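You operate a simulated robot arm through the tools that you are given. There is no shell and no other tool.

The job below is to be done with a simulated robot arm. You get a single attempt, and the scene is never put back.

TASK
Tighten all six nuts on the valve on the steel stand by hand.
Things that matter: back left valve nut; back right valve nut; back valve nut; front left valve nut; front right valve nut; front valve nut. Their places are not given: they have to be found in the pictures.

The check looks at the end state, three seconds after you hand in, the way a careful person would. Anything else that was tipped, shoved, dropped, spilled or broken makes it a failure.

THE ROBOT
A 7-joint arm with a two-finger parallel gripper, fixed in place. Base frame: the origin is at the foot of the arm, x ahead of it, y to its left, z up; the work surface is at about z = 820. Lengths are in mm, angles in degrees, forces in N, time in s.
With the tool pointing down near the work surface it reaches from about 240 to 680 mm from the base axis. Its first joint turns from -66.0 to 66.0 degrees. Payload 2.4 kg.
Tool frame: the origin (TCP) lies between the finger pads and is the grasp point; the fingertips stand 30 mm ahead of it; z points along the fingers, y is the line along which they close. The gripper opens to 94 mm. The fingers are 28 mm wide and 10 mm thick; the gripper's body (50 by 96 mm) begins 55 mm behind the TCP.
Orientation is that of the tool frame in the base frame, as [roll, pitch, yaw] about the fixed x, y, z axes, in that order (R = Rz(yaw) Ry(pitch) Rx(roll)). With the fingers straight down and closing along the base's y, the tool's x points along the base's -x, its y along +y and its z along -z.

THE INTERFACE
- The arm moves only by the tool drive_tool. Its argument "moves" is a list of rows, each an object of numbers (a shift or turn left out is 0, a gripper value left out holds the last): "x", "y", "z": the shift along the base's x, y, z in mm; "wx", "wy", "wz": the turn, a rotation vector about the base's x, y, z in degrees; "jaw": the finger opening in mm, from 0 to 94. In form: [{"x": .., "y": .., "z": .., "wx": .., "wy": .., "wz": .., "jaw": ..}, ...]. A call has 1 to 20 rows; each row shifts and turns the commanded pose from where the row before left it. A row lasts 0.2 s, in which the tool goes at most 50 mm and 8.6 degrees; a call with a longer step from one row to the next is refused whole, and so is a gripper value outside its range. A pose out of reach is approached as far as the arm can. The call stops where the force on the tool passes 40 N (or 10 N more than at its start, if that is more) or the arm is blocked; 0.2 s more then pass. Each finger travels about 153 mm/s and halts on what it meets, pressing with about 44 N; the grip force reading is that of the motor and also rises with nothing between the fingers. The clock runs only during rows and for 0.2 s after the last one: add rows that do not move to give the fingers time. It gives the time, the measured TCP pose, the force on the tool (base axes), the opening and the grip force at its end, in the units of the frame above (readings bear some noise), with the torque about the TCP (base axes, N m) and any sound that the robot's microphone picked up.
- Cameras (640 x 400 px; columns grow to the right, rows downward): "scene" is fixed at [47.5, 476.6, 1458]; the picture's right is [-0.68, -0.74, 0.00], its down [-0.31, 0.29, -0.91] and it looks along [0.67, -0.61, -0.42] (base axes); focal length 362 px, centre (320, 200). "wrist" rides on the gripper at [76, 14, -103] in the tool frame; the picture's right is [-0.18, 0.98, 0.00], its down [-0.75, -0.14, -0.64] and it looks along [-0.63, -0.12, 0.77] (tool axes); focal length 243 px, centre (320, 200).
- snapshot(camera): a new picture of that camera. No time passes.
- locate(camera, pixels): for up to 12 pixels [column, row] of the newest picture of that camera ("zoom" is the newest enlarged one), the place [x, y, z] in the base frame of the surface seen there, good to about 2 mm. No time passes.
- close_up(camera, box): a new picture of the part [left, top, right, bottom] of that camera's present view, enlarged. No time passes.
- close_job(): hands the job in; it is judged then, once.

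Leave the gripper open and the arm clear of the work at the hand-in unless told otherwise.

The tools are called after "Call:" as name(argument=value, ...) on one line, values as JSON. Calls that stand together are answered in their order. drive_tool: Moves the arm, as the interface text tells. Its arguments: {"type":"object","properties":{"moves":{"type":"array","items":{"type":"object","properties":{"x":{"type":"number"},"y":{"type":"number"},"z":{"type":"number"},"wx":{"type":"number"},"wy":{"type":"number"},"wz":{"type":"number"},"jaw":{"type":"number"}}}}},"required":["moves"]} The other tools are called the same way: snapshot (camera) takes a picture; locate (camera, pixels) gives the place of the surface under pixels of a picture; close_up (camera, box) takes an enlarged picture of a part of a camera's view; close_job () hands the job in.

At the start:

```text
clock: 0.0
ee_pos: [344.4, 216.0, 1304.8]
tool_rot: [-179.9, 0.0, 180.0]
wrist_force: [-0.6, -0.1, 0.6]
moment: [0.0, -0.01, -0.01]
width: 93.8
gripper_force: 0.1
```

scene: 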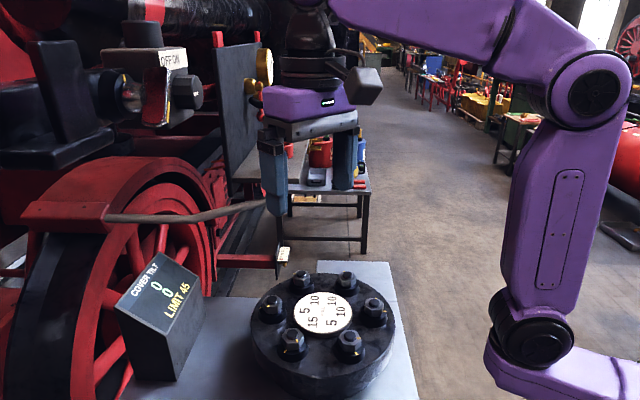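
wrist: 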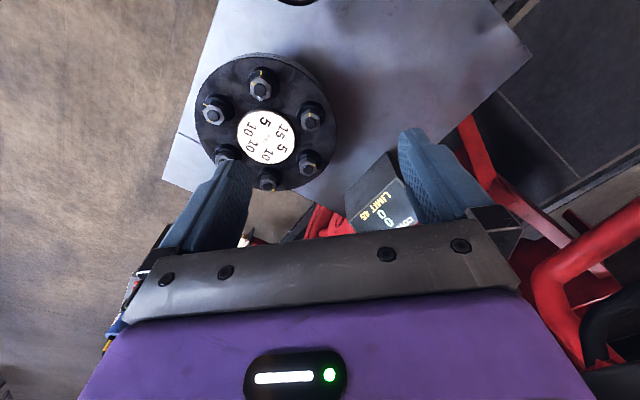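

I see a round black flange with six nuts around a white plate with numbers, and a display reading "COVER TILT 0 0 LIMIT 45". I will enlarge both to read them.

Call:
close_up(camera="scene", box=[240, 255, 400, 355])

Call:
close_up(camera="scene", box=[110, 240, 230, 340])

Call:
close_up(camera="wrist", box=[170, 40, 360, 200])

Call:
close_up(camera="scene", box=[0, 0, 320, 200])

```text
4.00 times, centred on (320, 305) of scene
```

zoom: 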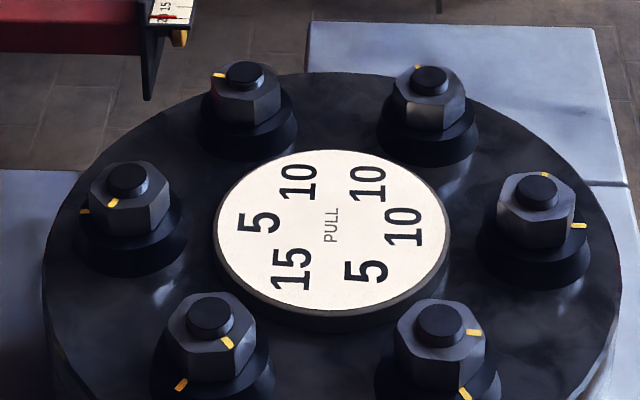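

```text
4.00 times, centred on (170, 290) of scene
```

zoom: 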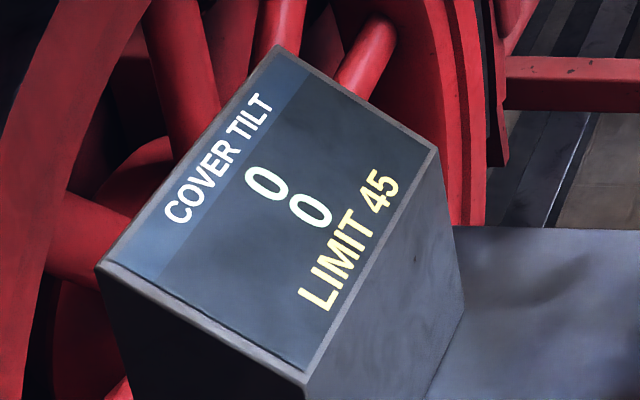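

```text
2.50 times, centred on (265, 120) of wrist
```

zoom: 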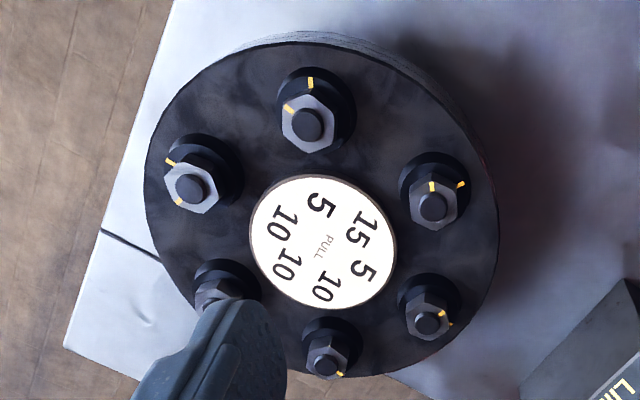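

```text
2.00 times, centred on (160, 100) of scene
```

zoom: 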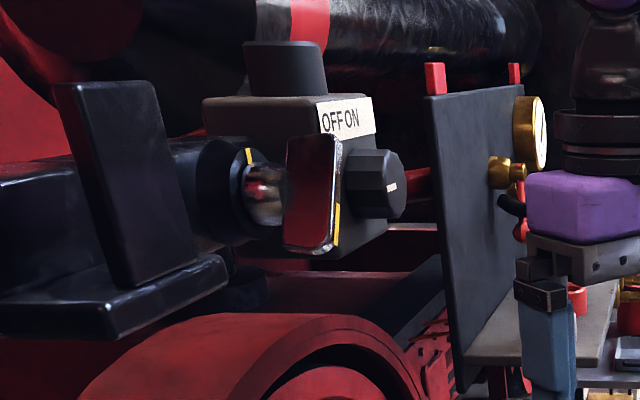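

The plate reads PULL with 10, 10, 10, 5, 15, 5 around it, one per nut. Each nut and its collar carry a yellow mark. I will look closer at the nuts, the hanging label near (283,255), and the other fixtures.

Call:
close_up(camera="scene", box=[260, 235, 308, 265])

Call:
close_up(camera="scene", box=[245, 290, 325, 370])

Call:
close_up(camera="scene", box=[320, 290, 400, 370])

Call:
close_up(camera="scene", box=[280, 260, 370, 310])

Call:
locate(camera="scene", pixels=[[301, 276], [347, 276], [374, 303], [350, 337], [293, 335], [272, 301], [322, 312], [256, 320], [390, 330], [320, 370], [250, 370], [160, 290]])

```text
13.33 times, centred on (284, 250) of scene
```

zoom: 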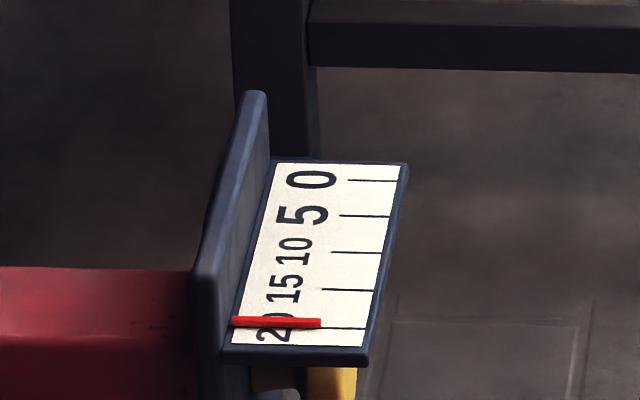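

```text
5.00 times, centred on (285, 330) of scene
```

zoom: 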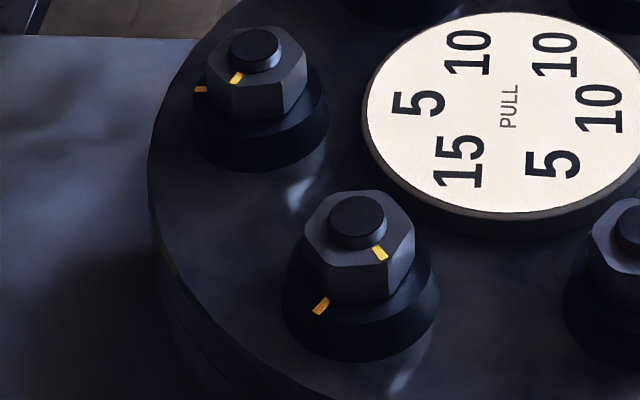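

```text
5.00 times, centred on (360, 330) of scene
```

zoom: 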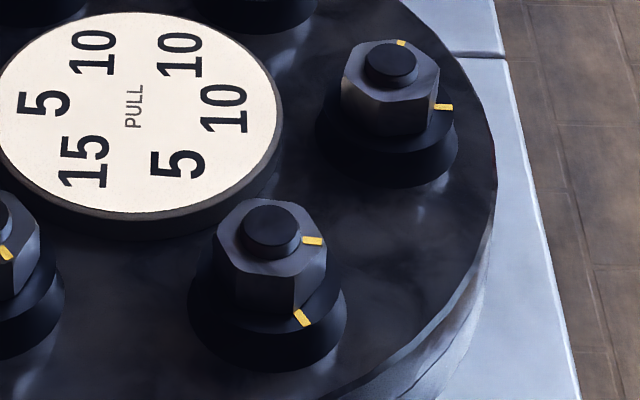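

```text
7.11 times, centred on (325, 285) of scene
```

zoom: 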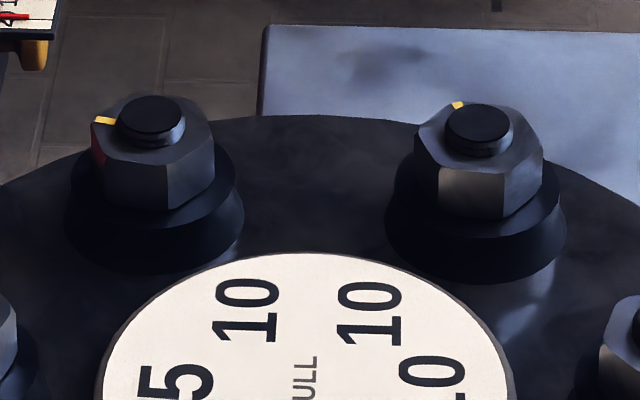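

```text
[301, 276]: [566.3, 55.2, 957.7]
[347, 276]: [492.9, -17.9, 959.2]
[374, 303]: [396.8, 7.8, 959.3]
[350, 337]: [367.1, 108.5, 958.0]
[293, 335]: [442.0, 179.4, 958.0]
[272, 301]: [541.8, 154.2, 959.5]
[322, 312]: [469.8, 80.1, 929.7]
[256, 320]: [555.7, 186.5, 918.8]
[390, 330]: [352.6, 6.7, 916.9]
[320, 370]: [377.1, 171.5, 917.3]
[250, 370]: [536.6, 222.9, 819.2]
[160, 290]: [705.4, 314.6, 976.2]
```

Locate gives six stud tops at z≈958, on a circle of radius about 100 around (468, 81). The plate numbers sum to zero as vectors when every nut is turned equally, so the tilt comes from unequal tightening. Next I measure the marks, flats and heights of individual nuts, starting with enlarged views.

Call:
close_up(camera="scene", box=[328, 320, 376, 365])

Call:
locate(camera="zoom", pixels=[[320, 200], [290, 180]])

```text
8.89 times, centred on (352, 342) of scene
```

zoom: 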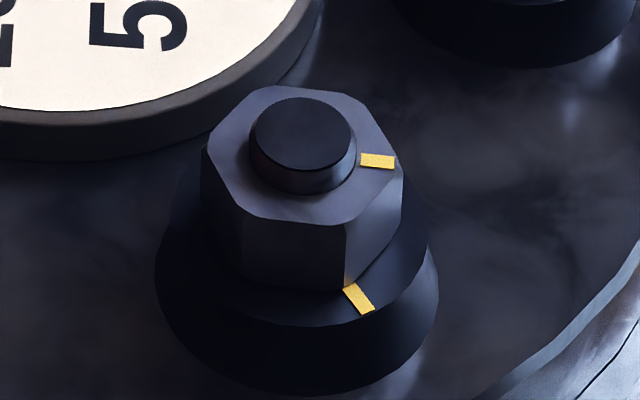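

```text
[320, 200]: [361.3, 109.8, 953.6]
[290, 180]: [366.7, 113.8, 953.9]
```

Call:
locate(camera="zoom", pixels=[[302, 133], [366, 161], [391, 162], [350, 290], [366, 309], [268, 91], [357, 103], [212, 152], [246, 212], [340, 222], [398, 172], [290, 275]])

Call:
close_up(camera="wrist", box=[236, 60, 284, 105])

```text
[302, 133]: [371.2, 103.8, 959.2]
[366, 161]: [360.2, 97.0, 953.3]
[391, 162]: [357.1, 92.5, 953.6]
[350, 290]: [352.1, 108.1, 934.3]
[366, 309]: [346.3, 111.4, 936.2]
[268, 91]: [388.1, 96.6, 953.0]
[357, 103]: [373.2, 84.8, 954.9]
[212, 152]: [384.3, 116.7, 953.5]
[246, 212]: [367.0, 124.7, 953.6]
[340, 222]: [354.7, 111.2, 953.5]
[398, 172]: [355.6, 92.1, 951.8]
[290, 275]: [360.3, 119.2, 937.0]
```

```text
8.89 times, centred on (260, 82) of wrist
```

zoom: 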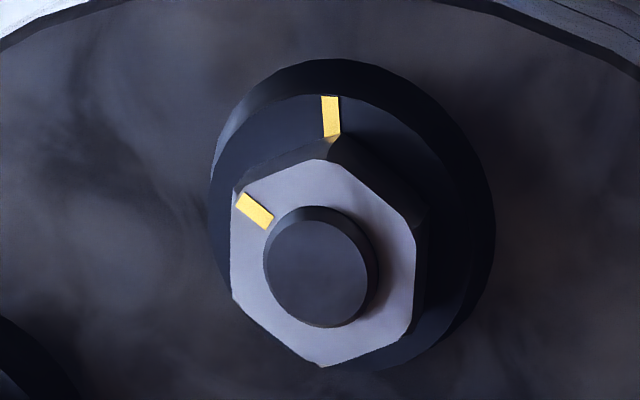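

The front nut has its centre near (371,104), top at z≈953.6 and collar top near 936. Its nut mark is at about -143° and its collar mark at 165°, so roughly 52° clockwise brings them together. I will check this from the wrist view, then measure the other nuts.

Call:
locate(camera="zoom", pixels=[[318, 268], [244, 203], [267, 222], [330, 103], [333, 132], [322, 162], [408, 222], [410, 328], [322, 364], [236, 298], [236, 190], [460, 230]])

Call:
close_up(camera="wrist", box=[286, 92, 334, 137])

```text
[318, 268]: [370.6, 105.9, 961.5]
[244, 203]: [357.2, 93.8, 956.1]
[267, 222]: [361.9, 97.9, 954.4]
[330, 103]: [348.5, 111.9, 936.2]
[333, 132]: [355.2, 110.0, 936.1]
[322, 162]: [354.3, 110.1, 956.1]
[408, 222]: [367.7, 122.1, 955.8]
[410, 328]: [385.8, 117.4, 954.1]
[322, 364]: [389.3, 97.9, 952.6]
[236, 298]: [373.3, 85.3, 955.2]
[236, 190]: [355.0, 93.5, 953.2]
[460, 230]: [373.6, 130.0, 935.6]
```

```text
8.89 times, centred on (310, 114) of wrist
```

zoom: 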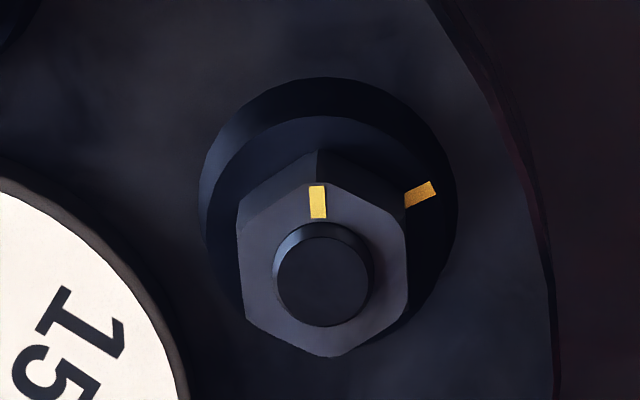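

Call:
locate(camera="zoom", pixels=[[322, 282], [317, 190], [318, 214], [430, 185], [410, 203], [317, 181], [404, 226], [402, 322], [331, 354], [246, 312], [240, 232], [230, 180]])

Call:
close_up(camera="wrist", box=[286, 141, 334, 186])

```text
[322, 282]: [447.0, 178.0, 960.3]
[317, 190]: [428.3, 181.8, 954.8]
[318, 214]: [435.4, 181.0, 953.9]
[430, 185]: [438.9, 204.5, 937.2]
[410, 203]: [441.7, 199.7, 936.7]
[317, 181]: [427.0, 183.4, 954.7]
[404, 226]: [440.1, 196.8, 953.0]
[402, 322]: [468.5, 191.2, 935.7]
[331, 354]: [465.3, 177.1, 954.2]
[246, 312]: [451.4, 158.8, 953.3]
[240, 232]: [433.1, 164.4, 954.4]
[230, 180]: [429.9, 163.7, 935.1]
```

```text
8.89 times, centred on (310, 164) of wrist
```

zoom: 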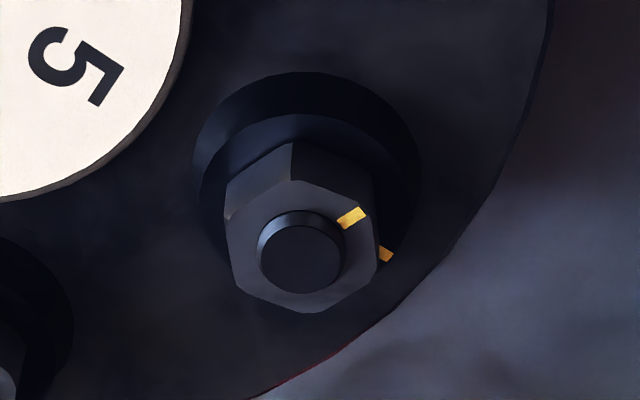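

Call:
locate(camera="zoom", pixels=[[302, 258], [343, 222], [362, 211], [386, 254], [292, 183], [367, 207], [374, 275], [308, 308], [238, 280], [228, 220], [300, 280], [160, 200]])

Call:
close_up(camera="wrist", box=[244, 155, 292, 200])

```text
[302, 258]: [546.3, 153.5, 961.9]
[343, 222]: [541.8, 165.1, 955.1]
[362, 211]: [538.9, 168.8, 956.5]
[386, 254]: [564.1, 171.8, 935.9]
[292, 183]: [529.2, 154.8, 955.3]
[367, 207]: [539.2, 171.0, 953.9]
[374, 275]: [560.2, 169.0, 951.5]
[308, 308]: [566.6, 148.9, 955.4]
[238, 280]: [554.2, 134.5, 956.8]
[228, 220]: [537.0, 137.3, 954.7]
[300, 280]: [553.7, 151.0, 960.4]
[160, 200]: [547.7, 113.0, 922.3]
```

```text
8.89 times, centred on (268, 178) of wrist
```

zoom: 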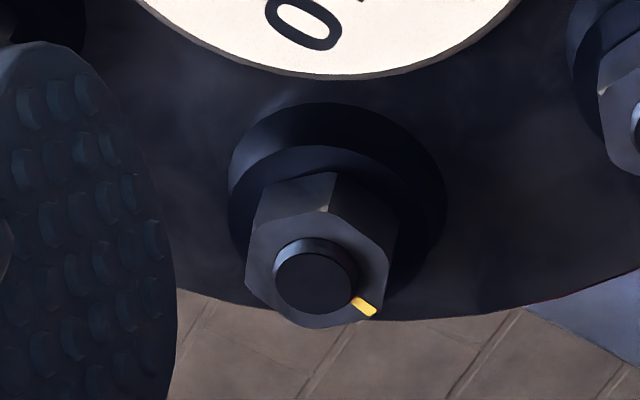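

Call:
locate(camera="zoom", pixels=[[316, 282], [355, 300], [371, 311], [323, 210], [388, 250], [378, 308], [307, 324], [247, 288], [258, 235], [325, 178], [395, 215], [300, 160]])

Call:
close_up(camera="wrist", box=[192, 85, 240, 130])

```text
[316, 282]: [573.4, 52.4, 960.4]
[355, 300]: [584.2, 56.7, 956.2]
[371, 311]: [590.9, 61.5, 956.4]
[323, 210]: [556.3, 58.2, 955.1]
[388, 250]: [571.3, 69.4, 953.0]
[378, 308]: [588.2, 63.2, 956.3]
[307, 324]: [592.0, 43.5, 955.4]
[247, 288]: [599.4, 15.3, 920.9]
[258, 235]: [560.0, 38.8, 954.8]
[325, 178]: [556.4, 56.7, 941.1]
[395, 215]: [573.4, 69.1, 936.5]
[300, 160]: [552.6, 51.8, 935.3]
```

```text
8.89 times, centred on (216, 108) of wrist
```

zoom: 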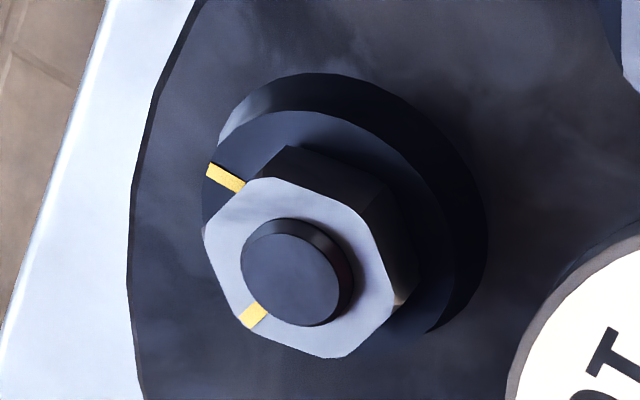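

Call:
locate(camera="zoom", pixels=[[292, 278], [243, 323], [262, 308], [212, 168], [238, 187], [263, 180], [352, 204], [392, 308], [330, 356], [245, 330], [205, 235], [420, 200]])

Call:
close_up(camera="wrist", box=[200, 130, 248, 175])

```text
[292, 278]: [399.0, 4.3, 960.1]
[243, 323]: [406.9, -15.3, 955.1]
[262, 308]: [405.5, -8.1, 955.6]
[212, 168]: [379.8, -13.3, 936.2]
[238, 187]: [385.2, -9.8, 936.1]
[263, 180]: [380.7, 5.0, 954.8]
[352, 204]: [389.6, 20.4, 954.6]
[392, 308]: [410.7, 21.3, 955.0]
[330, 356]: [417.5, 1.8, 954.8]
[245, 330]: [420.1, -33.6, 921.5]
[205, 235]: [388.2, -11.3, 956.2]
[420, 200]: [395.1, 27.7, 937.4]
```

```text
8.89 times, centred on (224, 152) of wrist
```

zoom: 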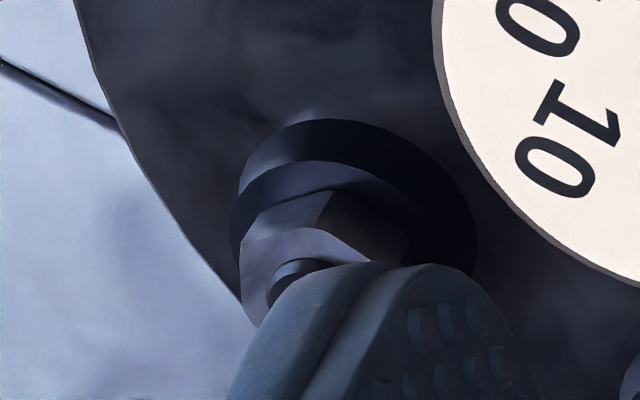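

All nuts fit a circle of radius 105 about (473, 78), at angles -15°, 45°, 105°, 165°, 225° and 285°, and each needs roughly 50-70° clockwise. Before moving I check what obstacles are nearby: handle end, hanging scale, display box, switch box.

Call:
snapshot(camera="scene")

Call:
locate(camera="scene", pixels=[[283, 255], [262, 204], [110, 216], [185, 240], [170, 370], [150, 285], [195, 275], [180, 100], [240, 100], [70, 210], [255, 70], [230, 262]])

Call:
close_up(camera="scene", box=[20, 180, 300, 290])

```text
taken
```

scene: 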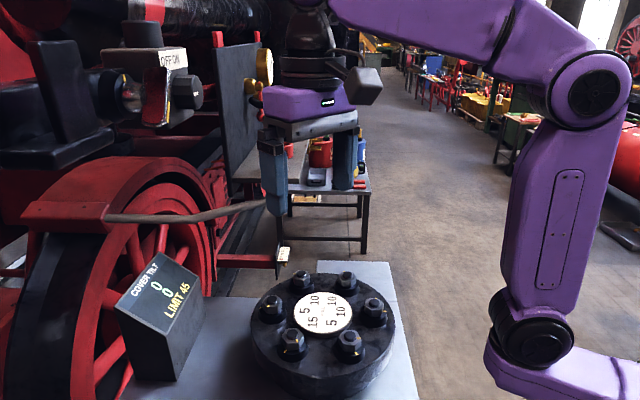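

```text
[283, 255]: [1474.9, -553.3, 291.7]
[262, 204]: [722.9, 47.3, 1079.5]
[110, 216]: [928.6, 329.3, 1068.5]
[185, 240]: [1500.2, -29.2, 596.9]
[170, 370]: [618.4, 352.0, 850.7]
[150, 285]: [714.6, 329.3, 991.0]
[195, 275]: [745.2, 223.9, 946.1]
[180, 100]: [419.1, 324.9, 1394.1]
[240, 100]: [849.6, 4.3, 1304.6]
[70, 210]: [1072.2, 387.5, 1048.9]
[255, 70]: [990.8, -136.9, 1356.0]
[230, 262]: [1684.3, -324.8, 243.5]
```

```text
2.29 times, centred on (160, 235) of scene
```

zoom: 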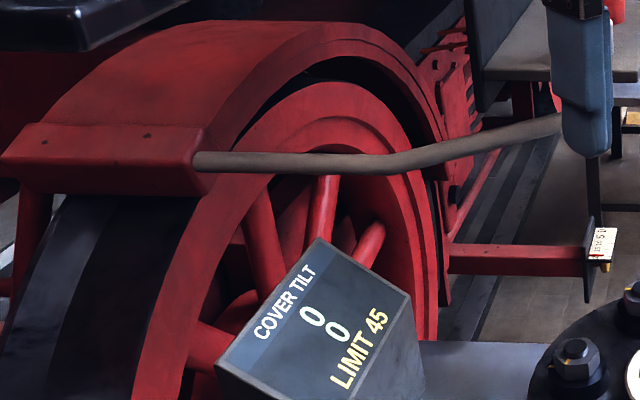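

The scale and brake handle lie well beyond the valve, at x of 720 or more. The switch box sits at about (419, 325, 1394), so I check how close its parts come to the arm's path.

Call:
locate(camera="scene", pixels=[[60, 100], [40, 150], [130, 95], [190, 95], [140, 35], [90, 155], [160, 110], [215, 60], [370, 90], [500, 230], [500, 30], [590, 90]])

Call:
close_up(camera="scene", box=[250, 40, 400, 250])

```text
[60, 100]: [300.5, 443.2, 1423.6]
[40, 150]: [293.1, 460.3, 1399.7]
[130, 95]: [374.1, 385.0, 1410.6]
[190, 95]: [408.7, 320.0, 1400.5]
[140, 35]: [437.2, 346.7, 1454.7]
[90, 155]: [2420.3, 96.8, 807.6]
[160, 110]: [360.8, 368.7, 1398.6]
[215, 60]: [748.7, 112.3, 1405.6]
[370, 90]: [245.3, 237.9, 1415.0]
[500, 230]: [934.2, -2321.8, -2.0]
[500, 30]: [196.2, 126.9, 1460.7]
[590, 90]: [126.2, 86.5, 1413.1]
```

```text
1.90 times, centred on (325, 145) of scene
```

zoom: 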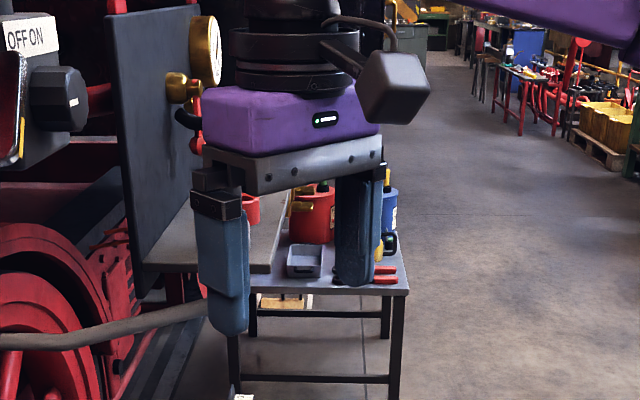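

The switch box stays at y of 320 or more and z near 1400, and I will be moving away from it. First I go above the front nut at about (371.2, 104.8) with the jaws turned +39° to match its flats. I stop with the fingertips at z≈990 to check alignment.

Call:
drive_tool(moves=[{"x": 3.35, "y": -13.9, "z": -35.6, "wz": 4.9}, {"x": 3.35, "y": -13.9, "z": -35.6, "wz": 4.9}, {"x": 3.35, "y": -13.9, "z": -35.6, "wz": 4.9}, {"x": 3.35, "y": -13.9, "z": -35.6, "wz": 4.9}, {"x": 3.35, "y": -13.9, "z": -35.6, "wz": 4.9}, {"x": 3.35, "y": -13.9, "z": -35.6, "wz": 4.9}, {"x": 3.35, "y": -13.9, "z": -35.6, "wz": 4.9}, {"x": 3.35, "y": -13.9, "z": -35.6, "wz": 4.7, "jaw": 60}, {"jaw": 60}, {"jaw": 60}])

```text
clock: 2.2
ee_pos: [373.2, 104.7, 1018.8]
tool_rot: [179.9, 0.0, -141.0]
wrist_force: [-0.8, -0.2, -0.4]
moment: [0.01, 0.01, 0.01]
width: 60.2
gripper_force: 0.0
```

Call:
snapshot(camera="wrist")

Call:
snapshot(camera="scene")

```text
taken
```

wrist: 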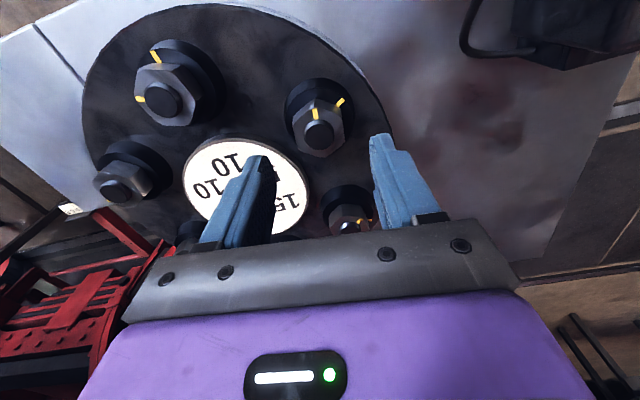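

```text
taken
```

scene: 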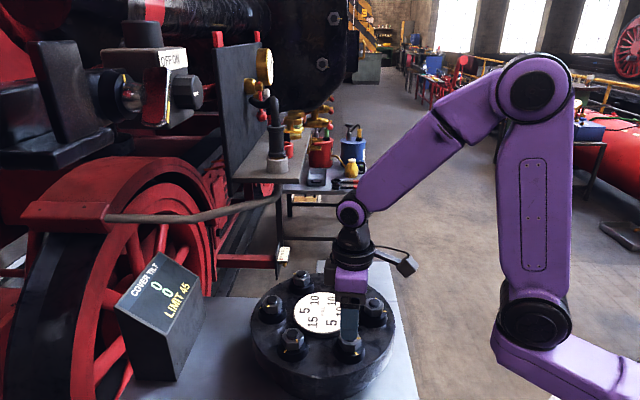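

The nut at wrist (317,125) sits between the fingers. I read the pose again with a still row and enlarge the wrist view to check the alignment of the flats.

Call:
drive_tool(moves=[{"jaw": 60}, {"jaw": 60}])

Call:
close_up(camera="wrist", box=[260, 70, 400, 170])

Call:
locate(camera="zoom", pixels=[[260, 255], [262, 205], [262, 170], [365, 180], [390, 140], [160, 255], [370, 290], [180, 330], [300, 350]])

```text
clock: 2.8
ee_pos: [373.3, 106.3, 1018.9]
tool_rot: [-179.9, 0.0, -141.1]
wrist_force: [0.2, 0.7, 0.2]
moment: [-0.03, -0.01, -0.01]
width: 60.2
gripper_force: 0.0
```

```text
4.00 times, centred on (330, 120) of wrist
```

zoom: 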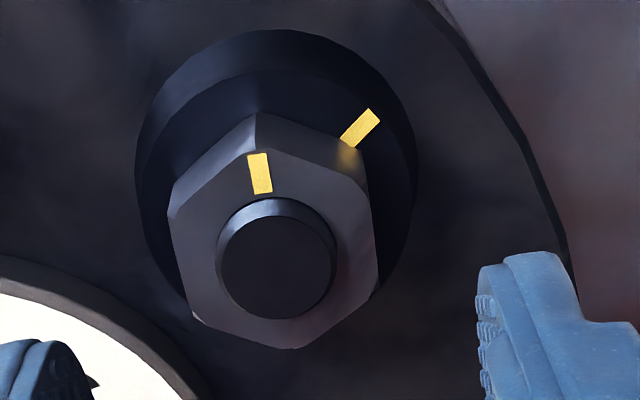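

```text
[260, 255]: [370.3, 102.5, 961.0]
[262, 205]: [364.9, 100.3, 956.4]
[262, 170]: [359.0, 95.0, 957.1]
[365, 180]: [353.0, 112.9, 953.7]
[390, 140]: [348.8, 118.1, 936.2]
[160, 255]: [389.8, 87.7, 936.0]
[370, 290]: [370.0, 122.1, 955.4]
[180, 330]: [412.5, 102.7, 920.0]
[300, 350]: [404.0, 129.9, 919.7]
```

The nut looks centred within about 1.5 mm and its flats align within about 2°. I shift by about a millimetre and lower 49 mm, putting the fingertips at z≈940, above the collar top at 936.

Call:
drive_tool(moves=[{"x": -0.8, "y": -1.0, "z": -12, "jaw": 60}, {"z": -12, "jaw": 60}, {"z": -12, "jaw": 60}, {"z": -8, "jaw": 60}, {"z": -4, "jaw": 60}, {"jaw": 60}])

Call:
close_up(camera="scene", box=[310, 270, 400, 360])

Call:
snapshot(camera="wrist")

```text
clock: 4.2
ee_pos: [371.7, 105.0, 971.1]
tool_rot: [-180.0, -0.1, -141.0]
wrist_force: [0.1, -0.4, 0.6]
moment: [-0.03, -0.01, -0.03]
width: 60.1
gripper_force: 0.1
```

```text
4.44 times, centred on (355, 315) of scene
```

zoom: 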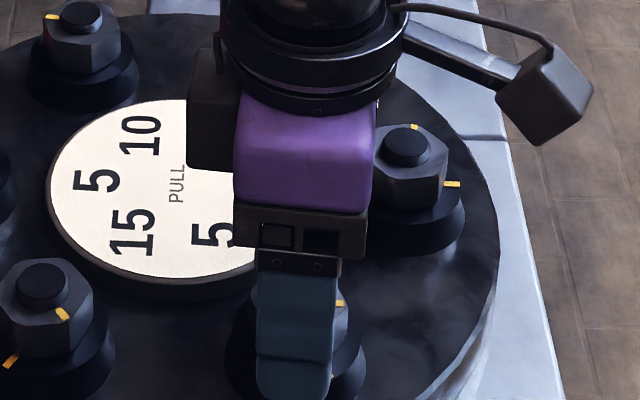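

```text
taken
```

wrist: 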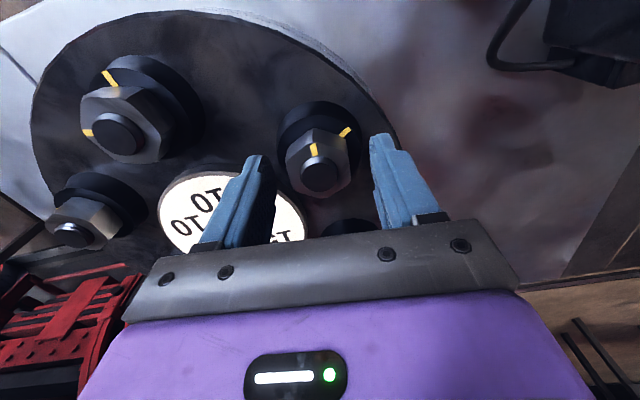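

The fingers straddle the nut. I close the jaws on it and check force, moment and width.

Call:
drive_tool(moves=[{"jaw": 42}, {"jaw": 36}, {"jaw": 28}, {"jaw": 28}, {"jaw": 28}])

Call:
snapshot(camera="wrist")

Call:
close_up(camera="scene", box=[110, 240, 230, 340])

```text
clock: 5.4
ee_pos: [372.2, 104.5, 971.6]
tool_rot: [179.9, 0.1, -141.0]
wrist_force: [5.6, -7.3, -2.6]
moment: [-0.14, -0.27, -0.03]
width: 35.6
gripper_force: 45.0
```

```text
taken
```

wrist: 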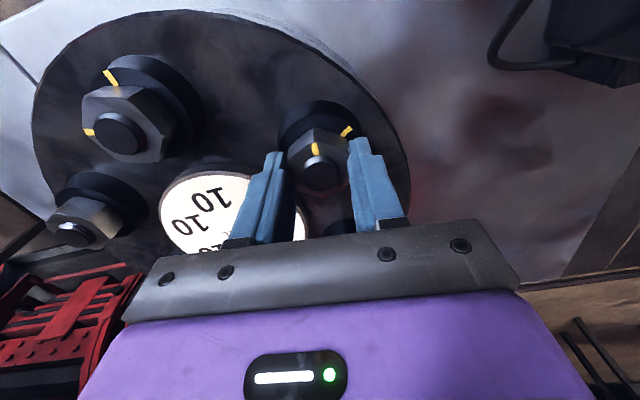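

```text
4.00 times, centred on (170, 290) of scene
```

zoom: 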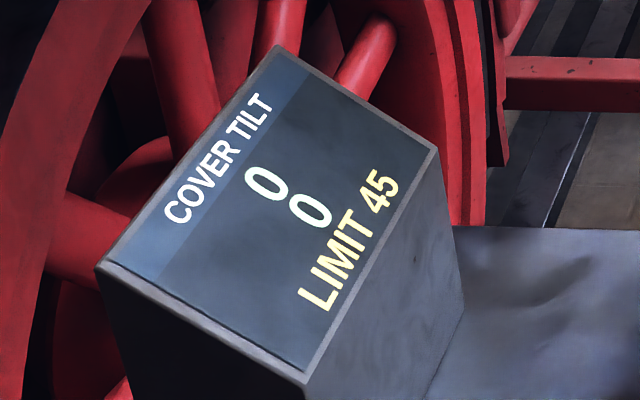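

The jaws hold flat on flat at 35.6 mm, which matches an M24 nut at 36 across flats. The display still reads 0 0. I test with an 8° clockwise turn and read the torque and display.

Call:
drive_tool(moves=[{"wz": -4, "jaw": 28}, {"wz": -4, "jaw": 28}, {"jaw": 28}, {"jaw": 28}])

Call:
close_up(camera="scene", box=[110, 240, 230, 340])

Call:
close_up(camera="wrist", box=[260, 90, 400, 190])

```text
clock: 6.4
ee_pos: [372.7, 105.5, 970.5]
tool_rot: [-180.0, 0.0, -149.2]
wrist_force: [8.6, -10.6, -12.7]
moment: [-0.03, -0.71, -0.02]
width: 35.4
gripper_force: 45.4
```

```text
4.00 times, centred on (170, 290) of scene
```

zoom: 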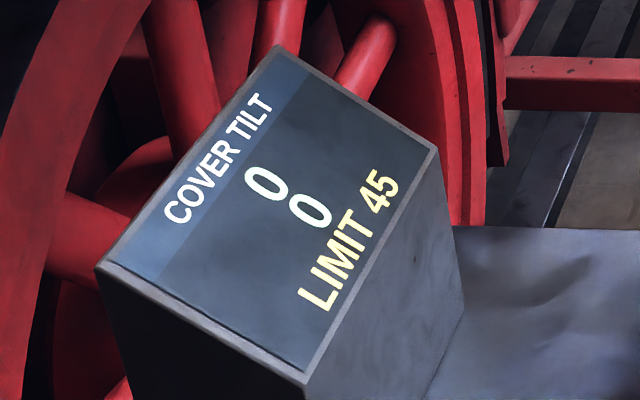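

```text
4.00 times, centred on (330, 140) of wrist
```

zoom: 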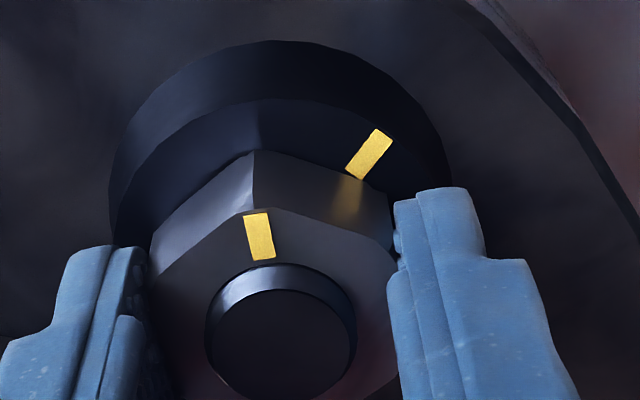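

The 8° turn met no twisting torque and the display still reads 0 0, so the nut is still running free. The vertical force grew to -12.7 N, so I lower slightly as I turn another 8°.

Call:
drive_tool(moves=[{"wz": -4, "z": -0.3, "jaw": 28}, {"wz": -4, "z": -0.3, "jaw": 28}, {"jaw": 28}, {"jaw": 28}])

Call:
close_up(camera="scene", box=[110, 240, 230, 340])

Call:
close_up(camera="wrist", box=[260, 90, 400, 190])

```text
clock: 7.4
ee_pos: [371.5, 104.7, 971.5]
tool_rot: [-180.0, -0.1, -157.1]
wrist_force: [15.1, -13.4, -15.9]
moment: [-0.62, 0.19, 0.0]
width: 35.8
gripper_force: 45.4
```

```text
4.00 times, centred on (170, 290) of scene
```

zoom: 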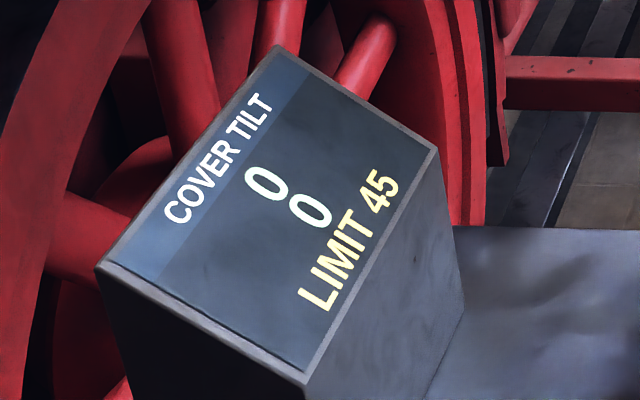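

```text
4.00 times, centred on (330, 140) of wrist
```

zoom: 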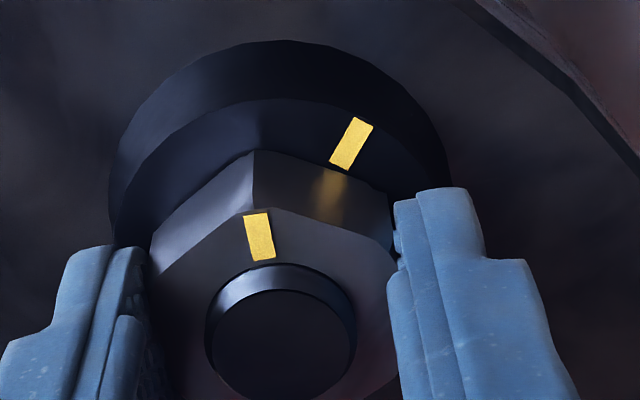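

The nut turns with the jaws: its mark stays still in the wrist view while the collar mark moves. The display is still 0 0. A side force of about 20 N has built up toward +x, -y, so I shift the tool a little that way to relieve it.

Call:
drive_tool(moves=[{"x": 0.6, "y": -0.5, "z": -0.5, "jaw": 28}, {"jaw": 28}])

```text
clock: 8.0
ee_pos: [370.7, 104.5, 970.6]
tool_rot: [179.9, 0.0, -156.9]
wrist_force: [6.3, -9.5, -0.9]
moment: [-0.11, -0.36, -0.04]
width: 35.5
gripper_force: 45.5
```

Call:
drive_tool(moves=[{"x": 0.4, "y": -0.5, "jaw": 28}, {"wz": -4, "z": -0.2, "jaw": 28}, {"wz": -4, "z": -0.2, "jaw": 28}, {"jaw": 28}, {"jaw": 28}])

Call:
close_up(camera="scene", box=[110, 240, 230, 340])

Call:
close_up(camera="wrist", box=[260, 90, 400, 190])

```text
clock: 9.2
ee_pos: [372.4, 104.9, 970.2]
tool_rot: [180.0, -0.1, -165.1]
wrist_force: [-7.2, 0.7, 32.1]
moment: [0.02, 0.41, -0.02]
width: 35.6
gripper_force: 44.9
```

```text
4.00 times, centred on (170, 290) of scene
```

zoom: 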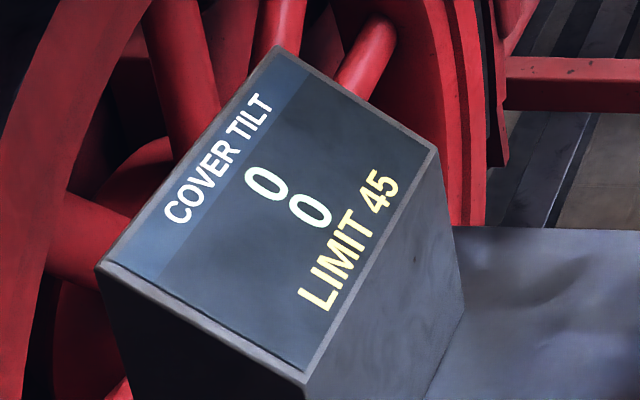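

```text
4.00 times, centred on (330, 140) of wrist
```

zoom: 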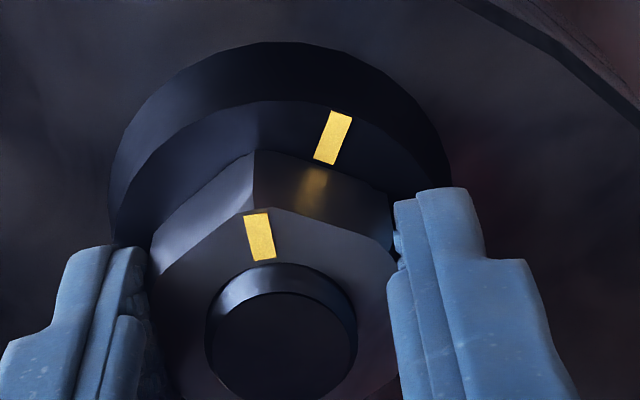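

The display is still 0 0 after 24° in total. The vertical force is now +32 N, so I over-lowered. I raise 0.8 mm and turn another 8°.

Call:
drive_tool(moves=[{"z": 0.8, "jaw": 28}, {"wz": -4, "jaw": 28}, {"wz": -4, "jaw": 28}, {"jaw": 28}, {"jaw": 28}])

Call:
close_up(camera="scene", box=[110, 240, 230, 340])

Call:
close_up(camera="wrist", box=[260, 90, 400, 190])

```text
clock: 10.4
ee_pos: [371.2, 104.7, 970.8]
tool_rot: [180.0, 0.1, -173.0]
wrist_force: [-9.1, 17.5, 8.3]
moment: [0.56, 0.08, -0.01]
width: 35.5
gripper_force: 44.7
```

```text
4.00 times, centred on (170, 290) of scene
```

zoom: 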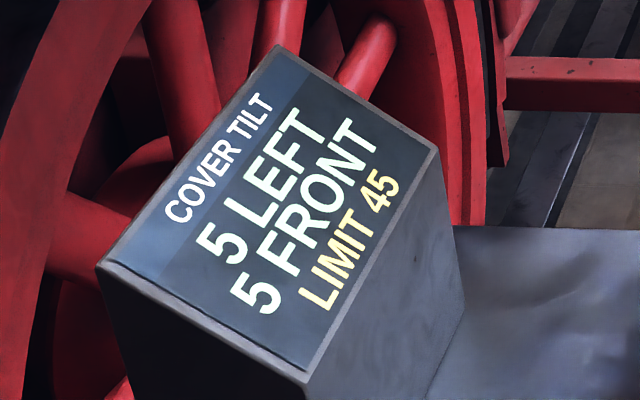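

```text
4.00 times, centred on (330, 140) of wrist
```

zoom: 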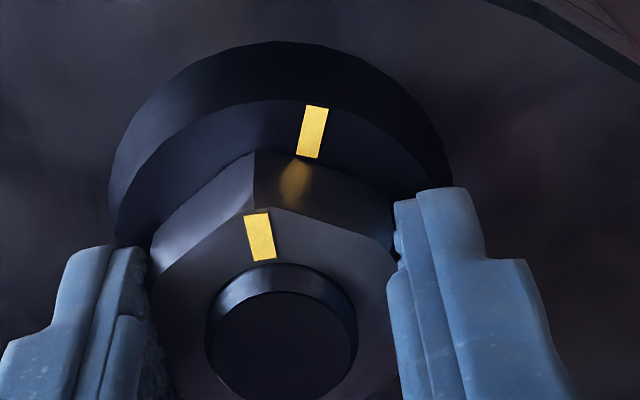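

The display now shows "5 LEFT, 5 FRONT" after 32° in total, so the nut has started pulling. I raise 0.3 mm and turn 4° more to learn the rate.

Call:
drive_tool(moves=[{"x": -0.4, "y": 0.8, "z": 0.3, "jaw": 28}, {"wz": -4, "jaw": 28}, {"jaw": 28}, {"jaw": 28}])

Call:
close_up(camera="scene", box=[110, 240, 230, 340])

Call:
close_up(camera="wrist", box=[260, 90, 400, 190])

```text
clock: 11.4
ee_pos: [371.6, 103.9, 971.5]
tool_rot: [179.9, -0.1, -177.1]
wrist_force: [1.6, 7.6, -9.8]
moment: [0.07, 0.16, -0.01]
width: 35.4
gripper_force: 45.2
```

```text
4.00 times, centred on (170, 290) of scene
```

zoom: 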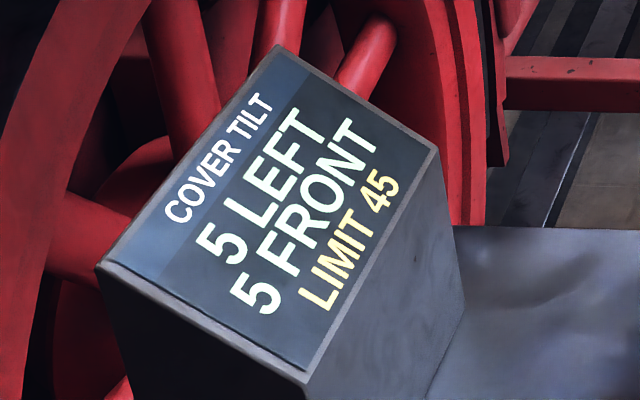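

```text
4.00 times, centred on (330, 140) of wrist
```

zoom: 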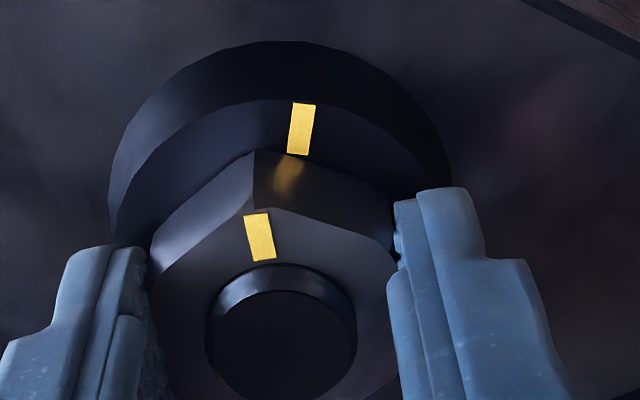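

The reading is unchanged at 5 and 5, so it moves in steps. I turn another 5° and check again, well below the limit of 45.

Call:
drive_tool(moves=[{"y": 0.4, "wz": -5, "jaw": 28}, {"jaw": 28}, {"jaw": 28}])

Call:
close_up(camera="scene", box=[110, 240, 230, 340])

Call:
close_up(camera="wrist", box=[260, 90, 400, 190])

```text
clock: 12.2
ee_pos: [371.8, 105.3, 971.4]
tool_rot: [180.0, 0.0, 178.0]
wrist_force: [3.5, 7.5, -16.8]
moment: [0.2, -0.42, 0.03]
width: 35.5
gripper_force: 44.8
```

```text
4.00 times, centred on (170, 290) of scene
```

zoom: 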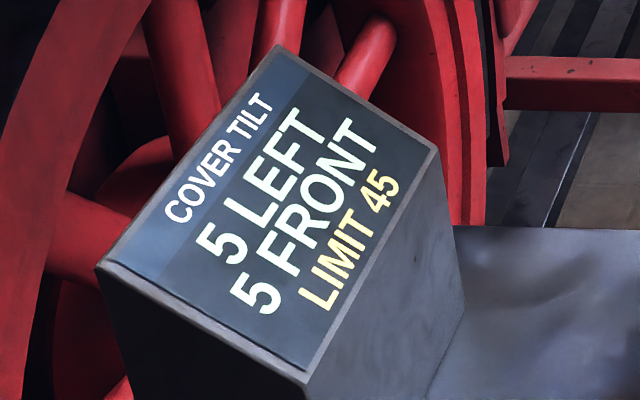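

```text
4.00 times, centred on (330, 140) of wrist
```

zoom: 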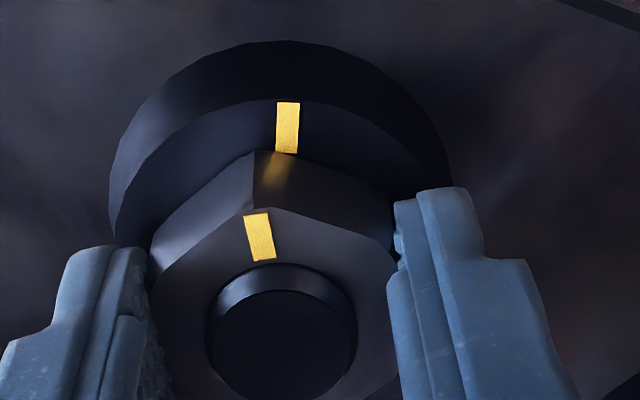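

Call:
drive_tool(moves=[{"y": 0.4, "wz": -5, "z": -0.3, "jaw": 28}, {"jaw": 28}, {"jaw": 28}])

Call:
close_up(camera="scene", box=[110, 240, 230, 340])

Call:
close_up(camera="wrist", box=[260, 90, 400, 190])

```text
clock: 13.0
ee_pos: [370.9, 105.5, 971.2]
tool_rot: [180.0, -0.1, 172.9]
wrist_force: [7.5, -1.0, -9.3]
moment: [-0.06, 0.28, -0.02]
width: 35.6
gripper_force: 44.9
```

```text
4.00 times, centred on (170, 290) of scene
```

zoom: 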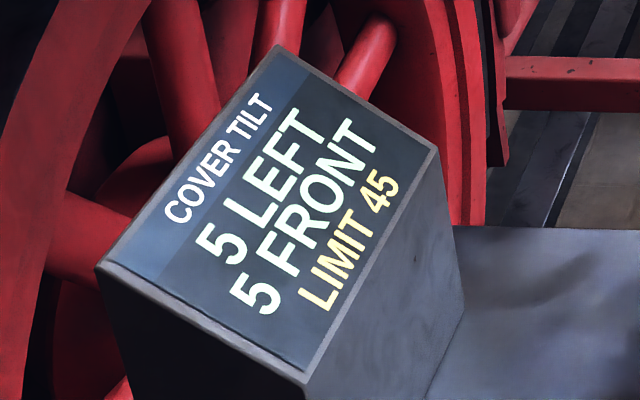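

```text
4.00 times, centred on (330, 140) of wrist
```

zoom: 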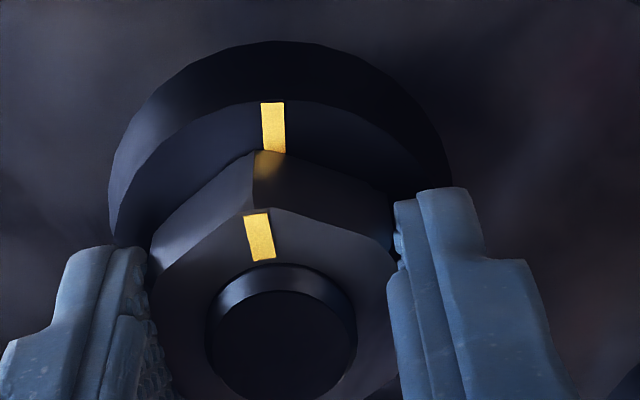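

Call:
drive_tool(moves=[{"wz": -4, "jaw": 28}, {"jaw": 28}, {"jaw": 28}])

Call:
close_up(camera="scene", box=[110, 240, 230, 340])

Call:
close_up(camera="wrist", box=[260, 90, 400, 190])

```text
clock: 13.8
ee_pos: [370.4, 105.8, 969.4]
tool_rot: [180.0, 0.0, 168.8]
wrist_force: [3.9, -3.6, -8.2]
moment: [-0.19, -0.74, 0.01]
width: 35.4
gripper_force: 44.7
```

```text
4.00 times, centred on (170, 290) of scene
```

zoom: 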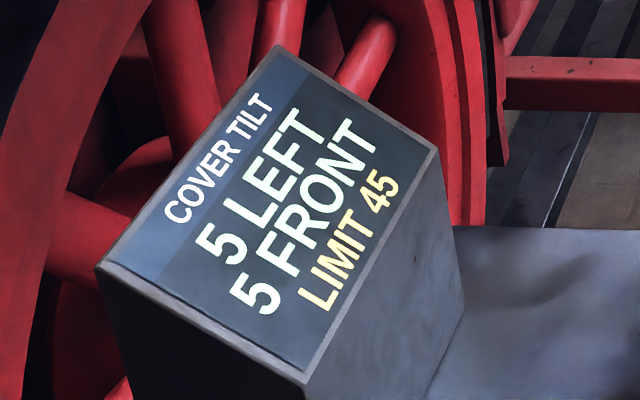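

```text
4.00 times, centred on (330, 140) of wrist
```

zoom: 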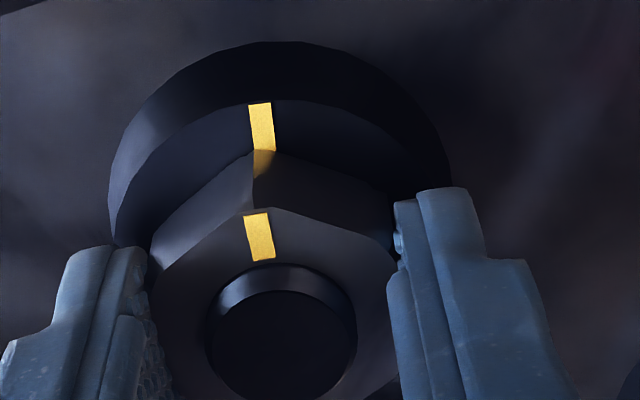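

The marks are nearly aligned, with about 4° left, and no torque has built up. I turn 4° more.

Call:
drive_tool(moves=[{"wz": -2, "jaw": 28}, {"wz": -2, "jaw": 28}, {"jaw": 28}, {"jaw": 28}])

Call:
close_up(camera="scene", box=[110, 240, 230, 340])

Call:
close_up(camera="wrist", box=[260, 90, 400, 190])

```text
clock: 14.8
ee_pos: [372.0, 105.0, 971.3]
tool_rot: [180.0, 0.0, 164.9]
wrist_force: [8.2, -3.2, -20.1]
moment: [-0.03, -0.17, -0.03]
width: 35.6
gripper_force: 45.1
```

```text
4.00 times, centred on (170, 290) of scene
```

zoom: 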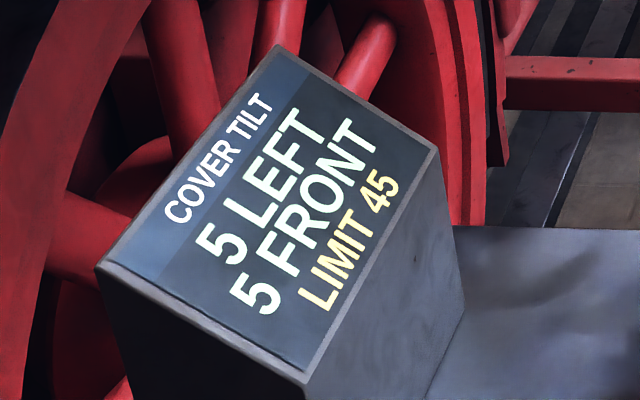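

```text
4.00 times, centred on (330, 140) of wrist
```

zoom: 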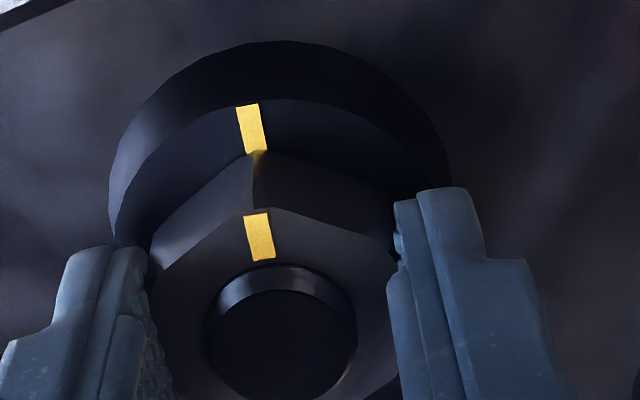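

After 54° the nut mark (tool yaw 164.9°) lines up with the collar mark at 165°. The tilt remains 5 LEFT / 5 FRONT, with no stop or sound. I release, rise clear, and check how the nut and display look once free.

Call:
drive_tool(moves=[{"jaw": 44}, {"jaw": 60}, {"jaw": 60}, {"z": 10, "jaw": 60}, {"z": 20, "jaw": 60}, {"z": 20, "jaw": 60}, {"z": 30, "jaw": 60}, {"z": 40, "jaw": 60}, {"jaw": 60}])

Call:
snapshot(camera="scene")

Call:
snapshot(camera="wrist")

Call:
close_up(camera="scene", box=[110, 240, 230, 340])

Call:
close_up(camera="wrist", box=[250, 80, 390, 180])

```text
clock: 16.8
ee_pos: [371.5, 105.2, 1091.9]
tool_rot: [179.9, 0.1, 165.0]
wrist_force: [0.2, 0.3, 0.4]
moment: [0.02, -0.02, -0.02]
width: 60.0
gripper_force: 0.1
```

```text
taken
```

scene: 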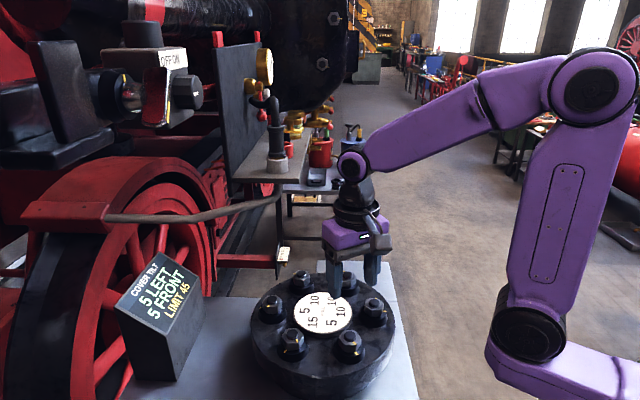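

```text
taken
```

wrist: 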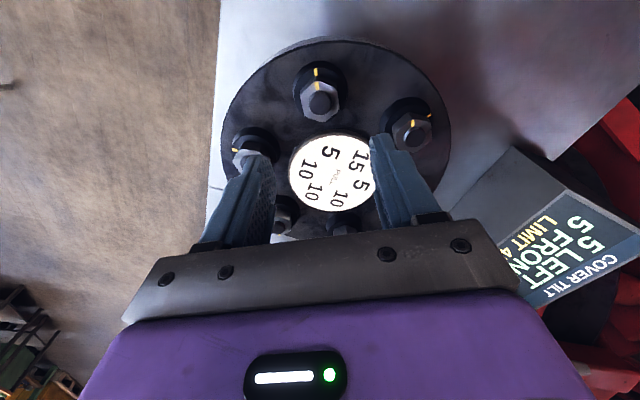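

```text
4.00 times, centred on (170, 290) of scene
```

zoom: 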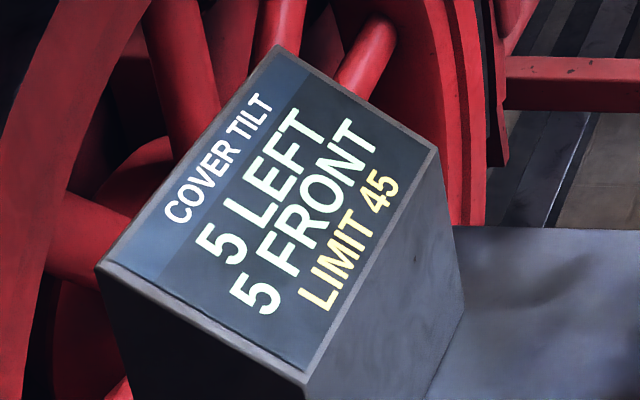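

```text
4.00 times, centred on (320, 130) of wrist
```

zoom: 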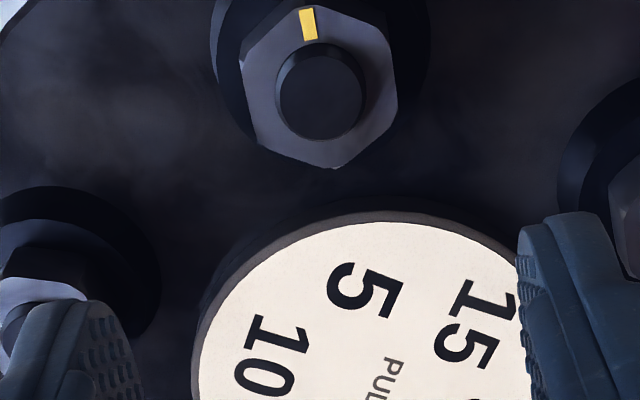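

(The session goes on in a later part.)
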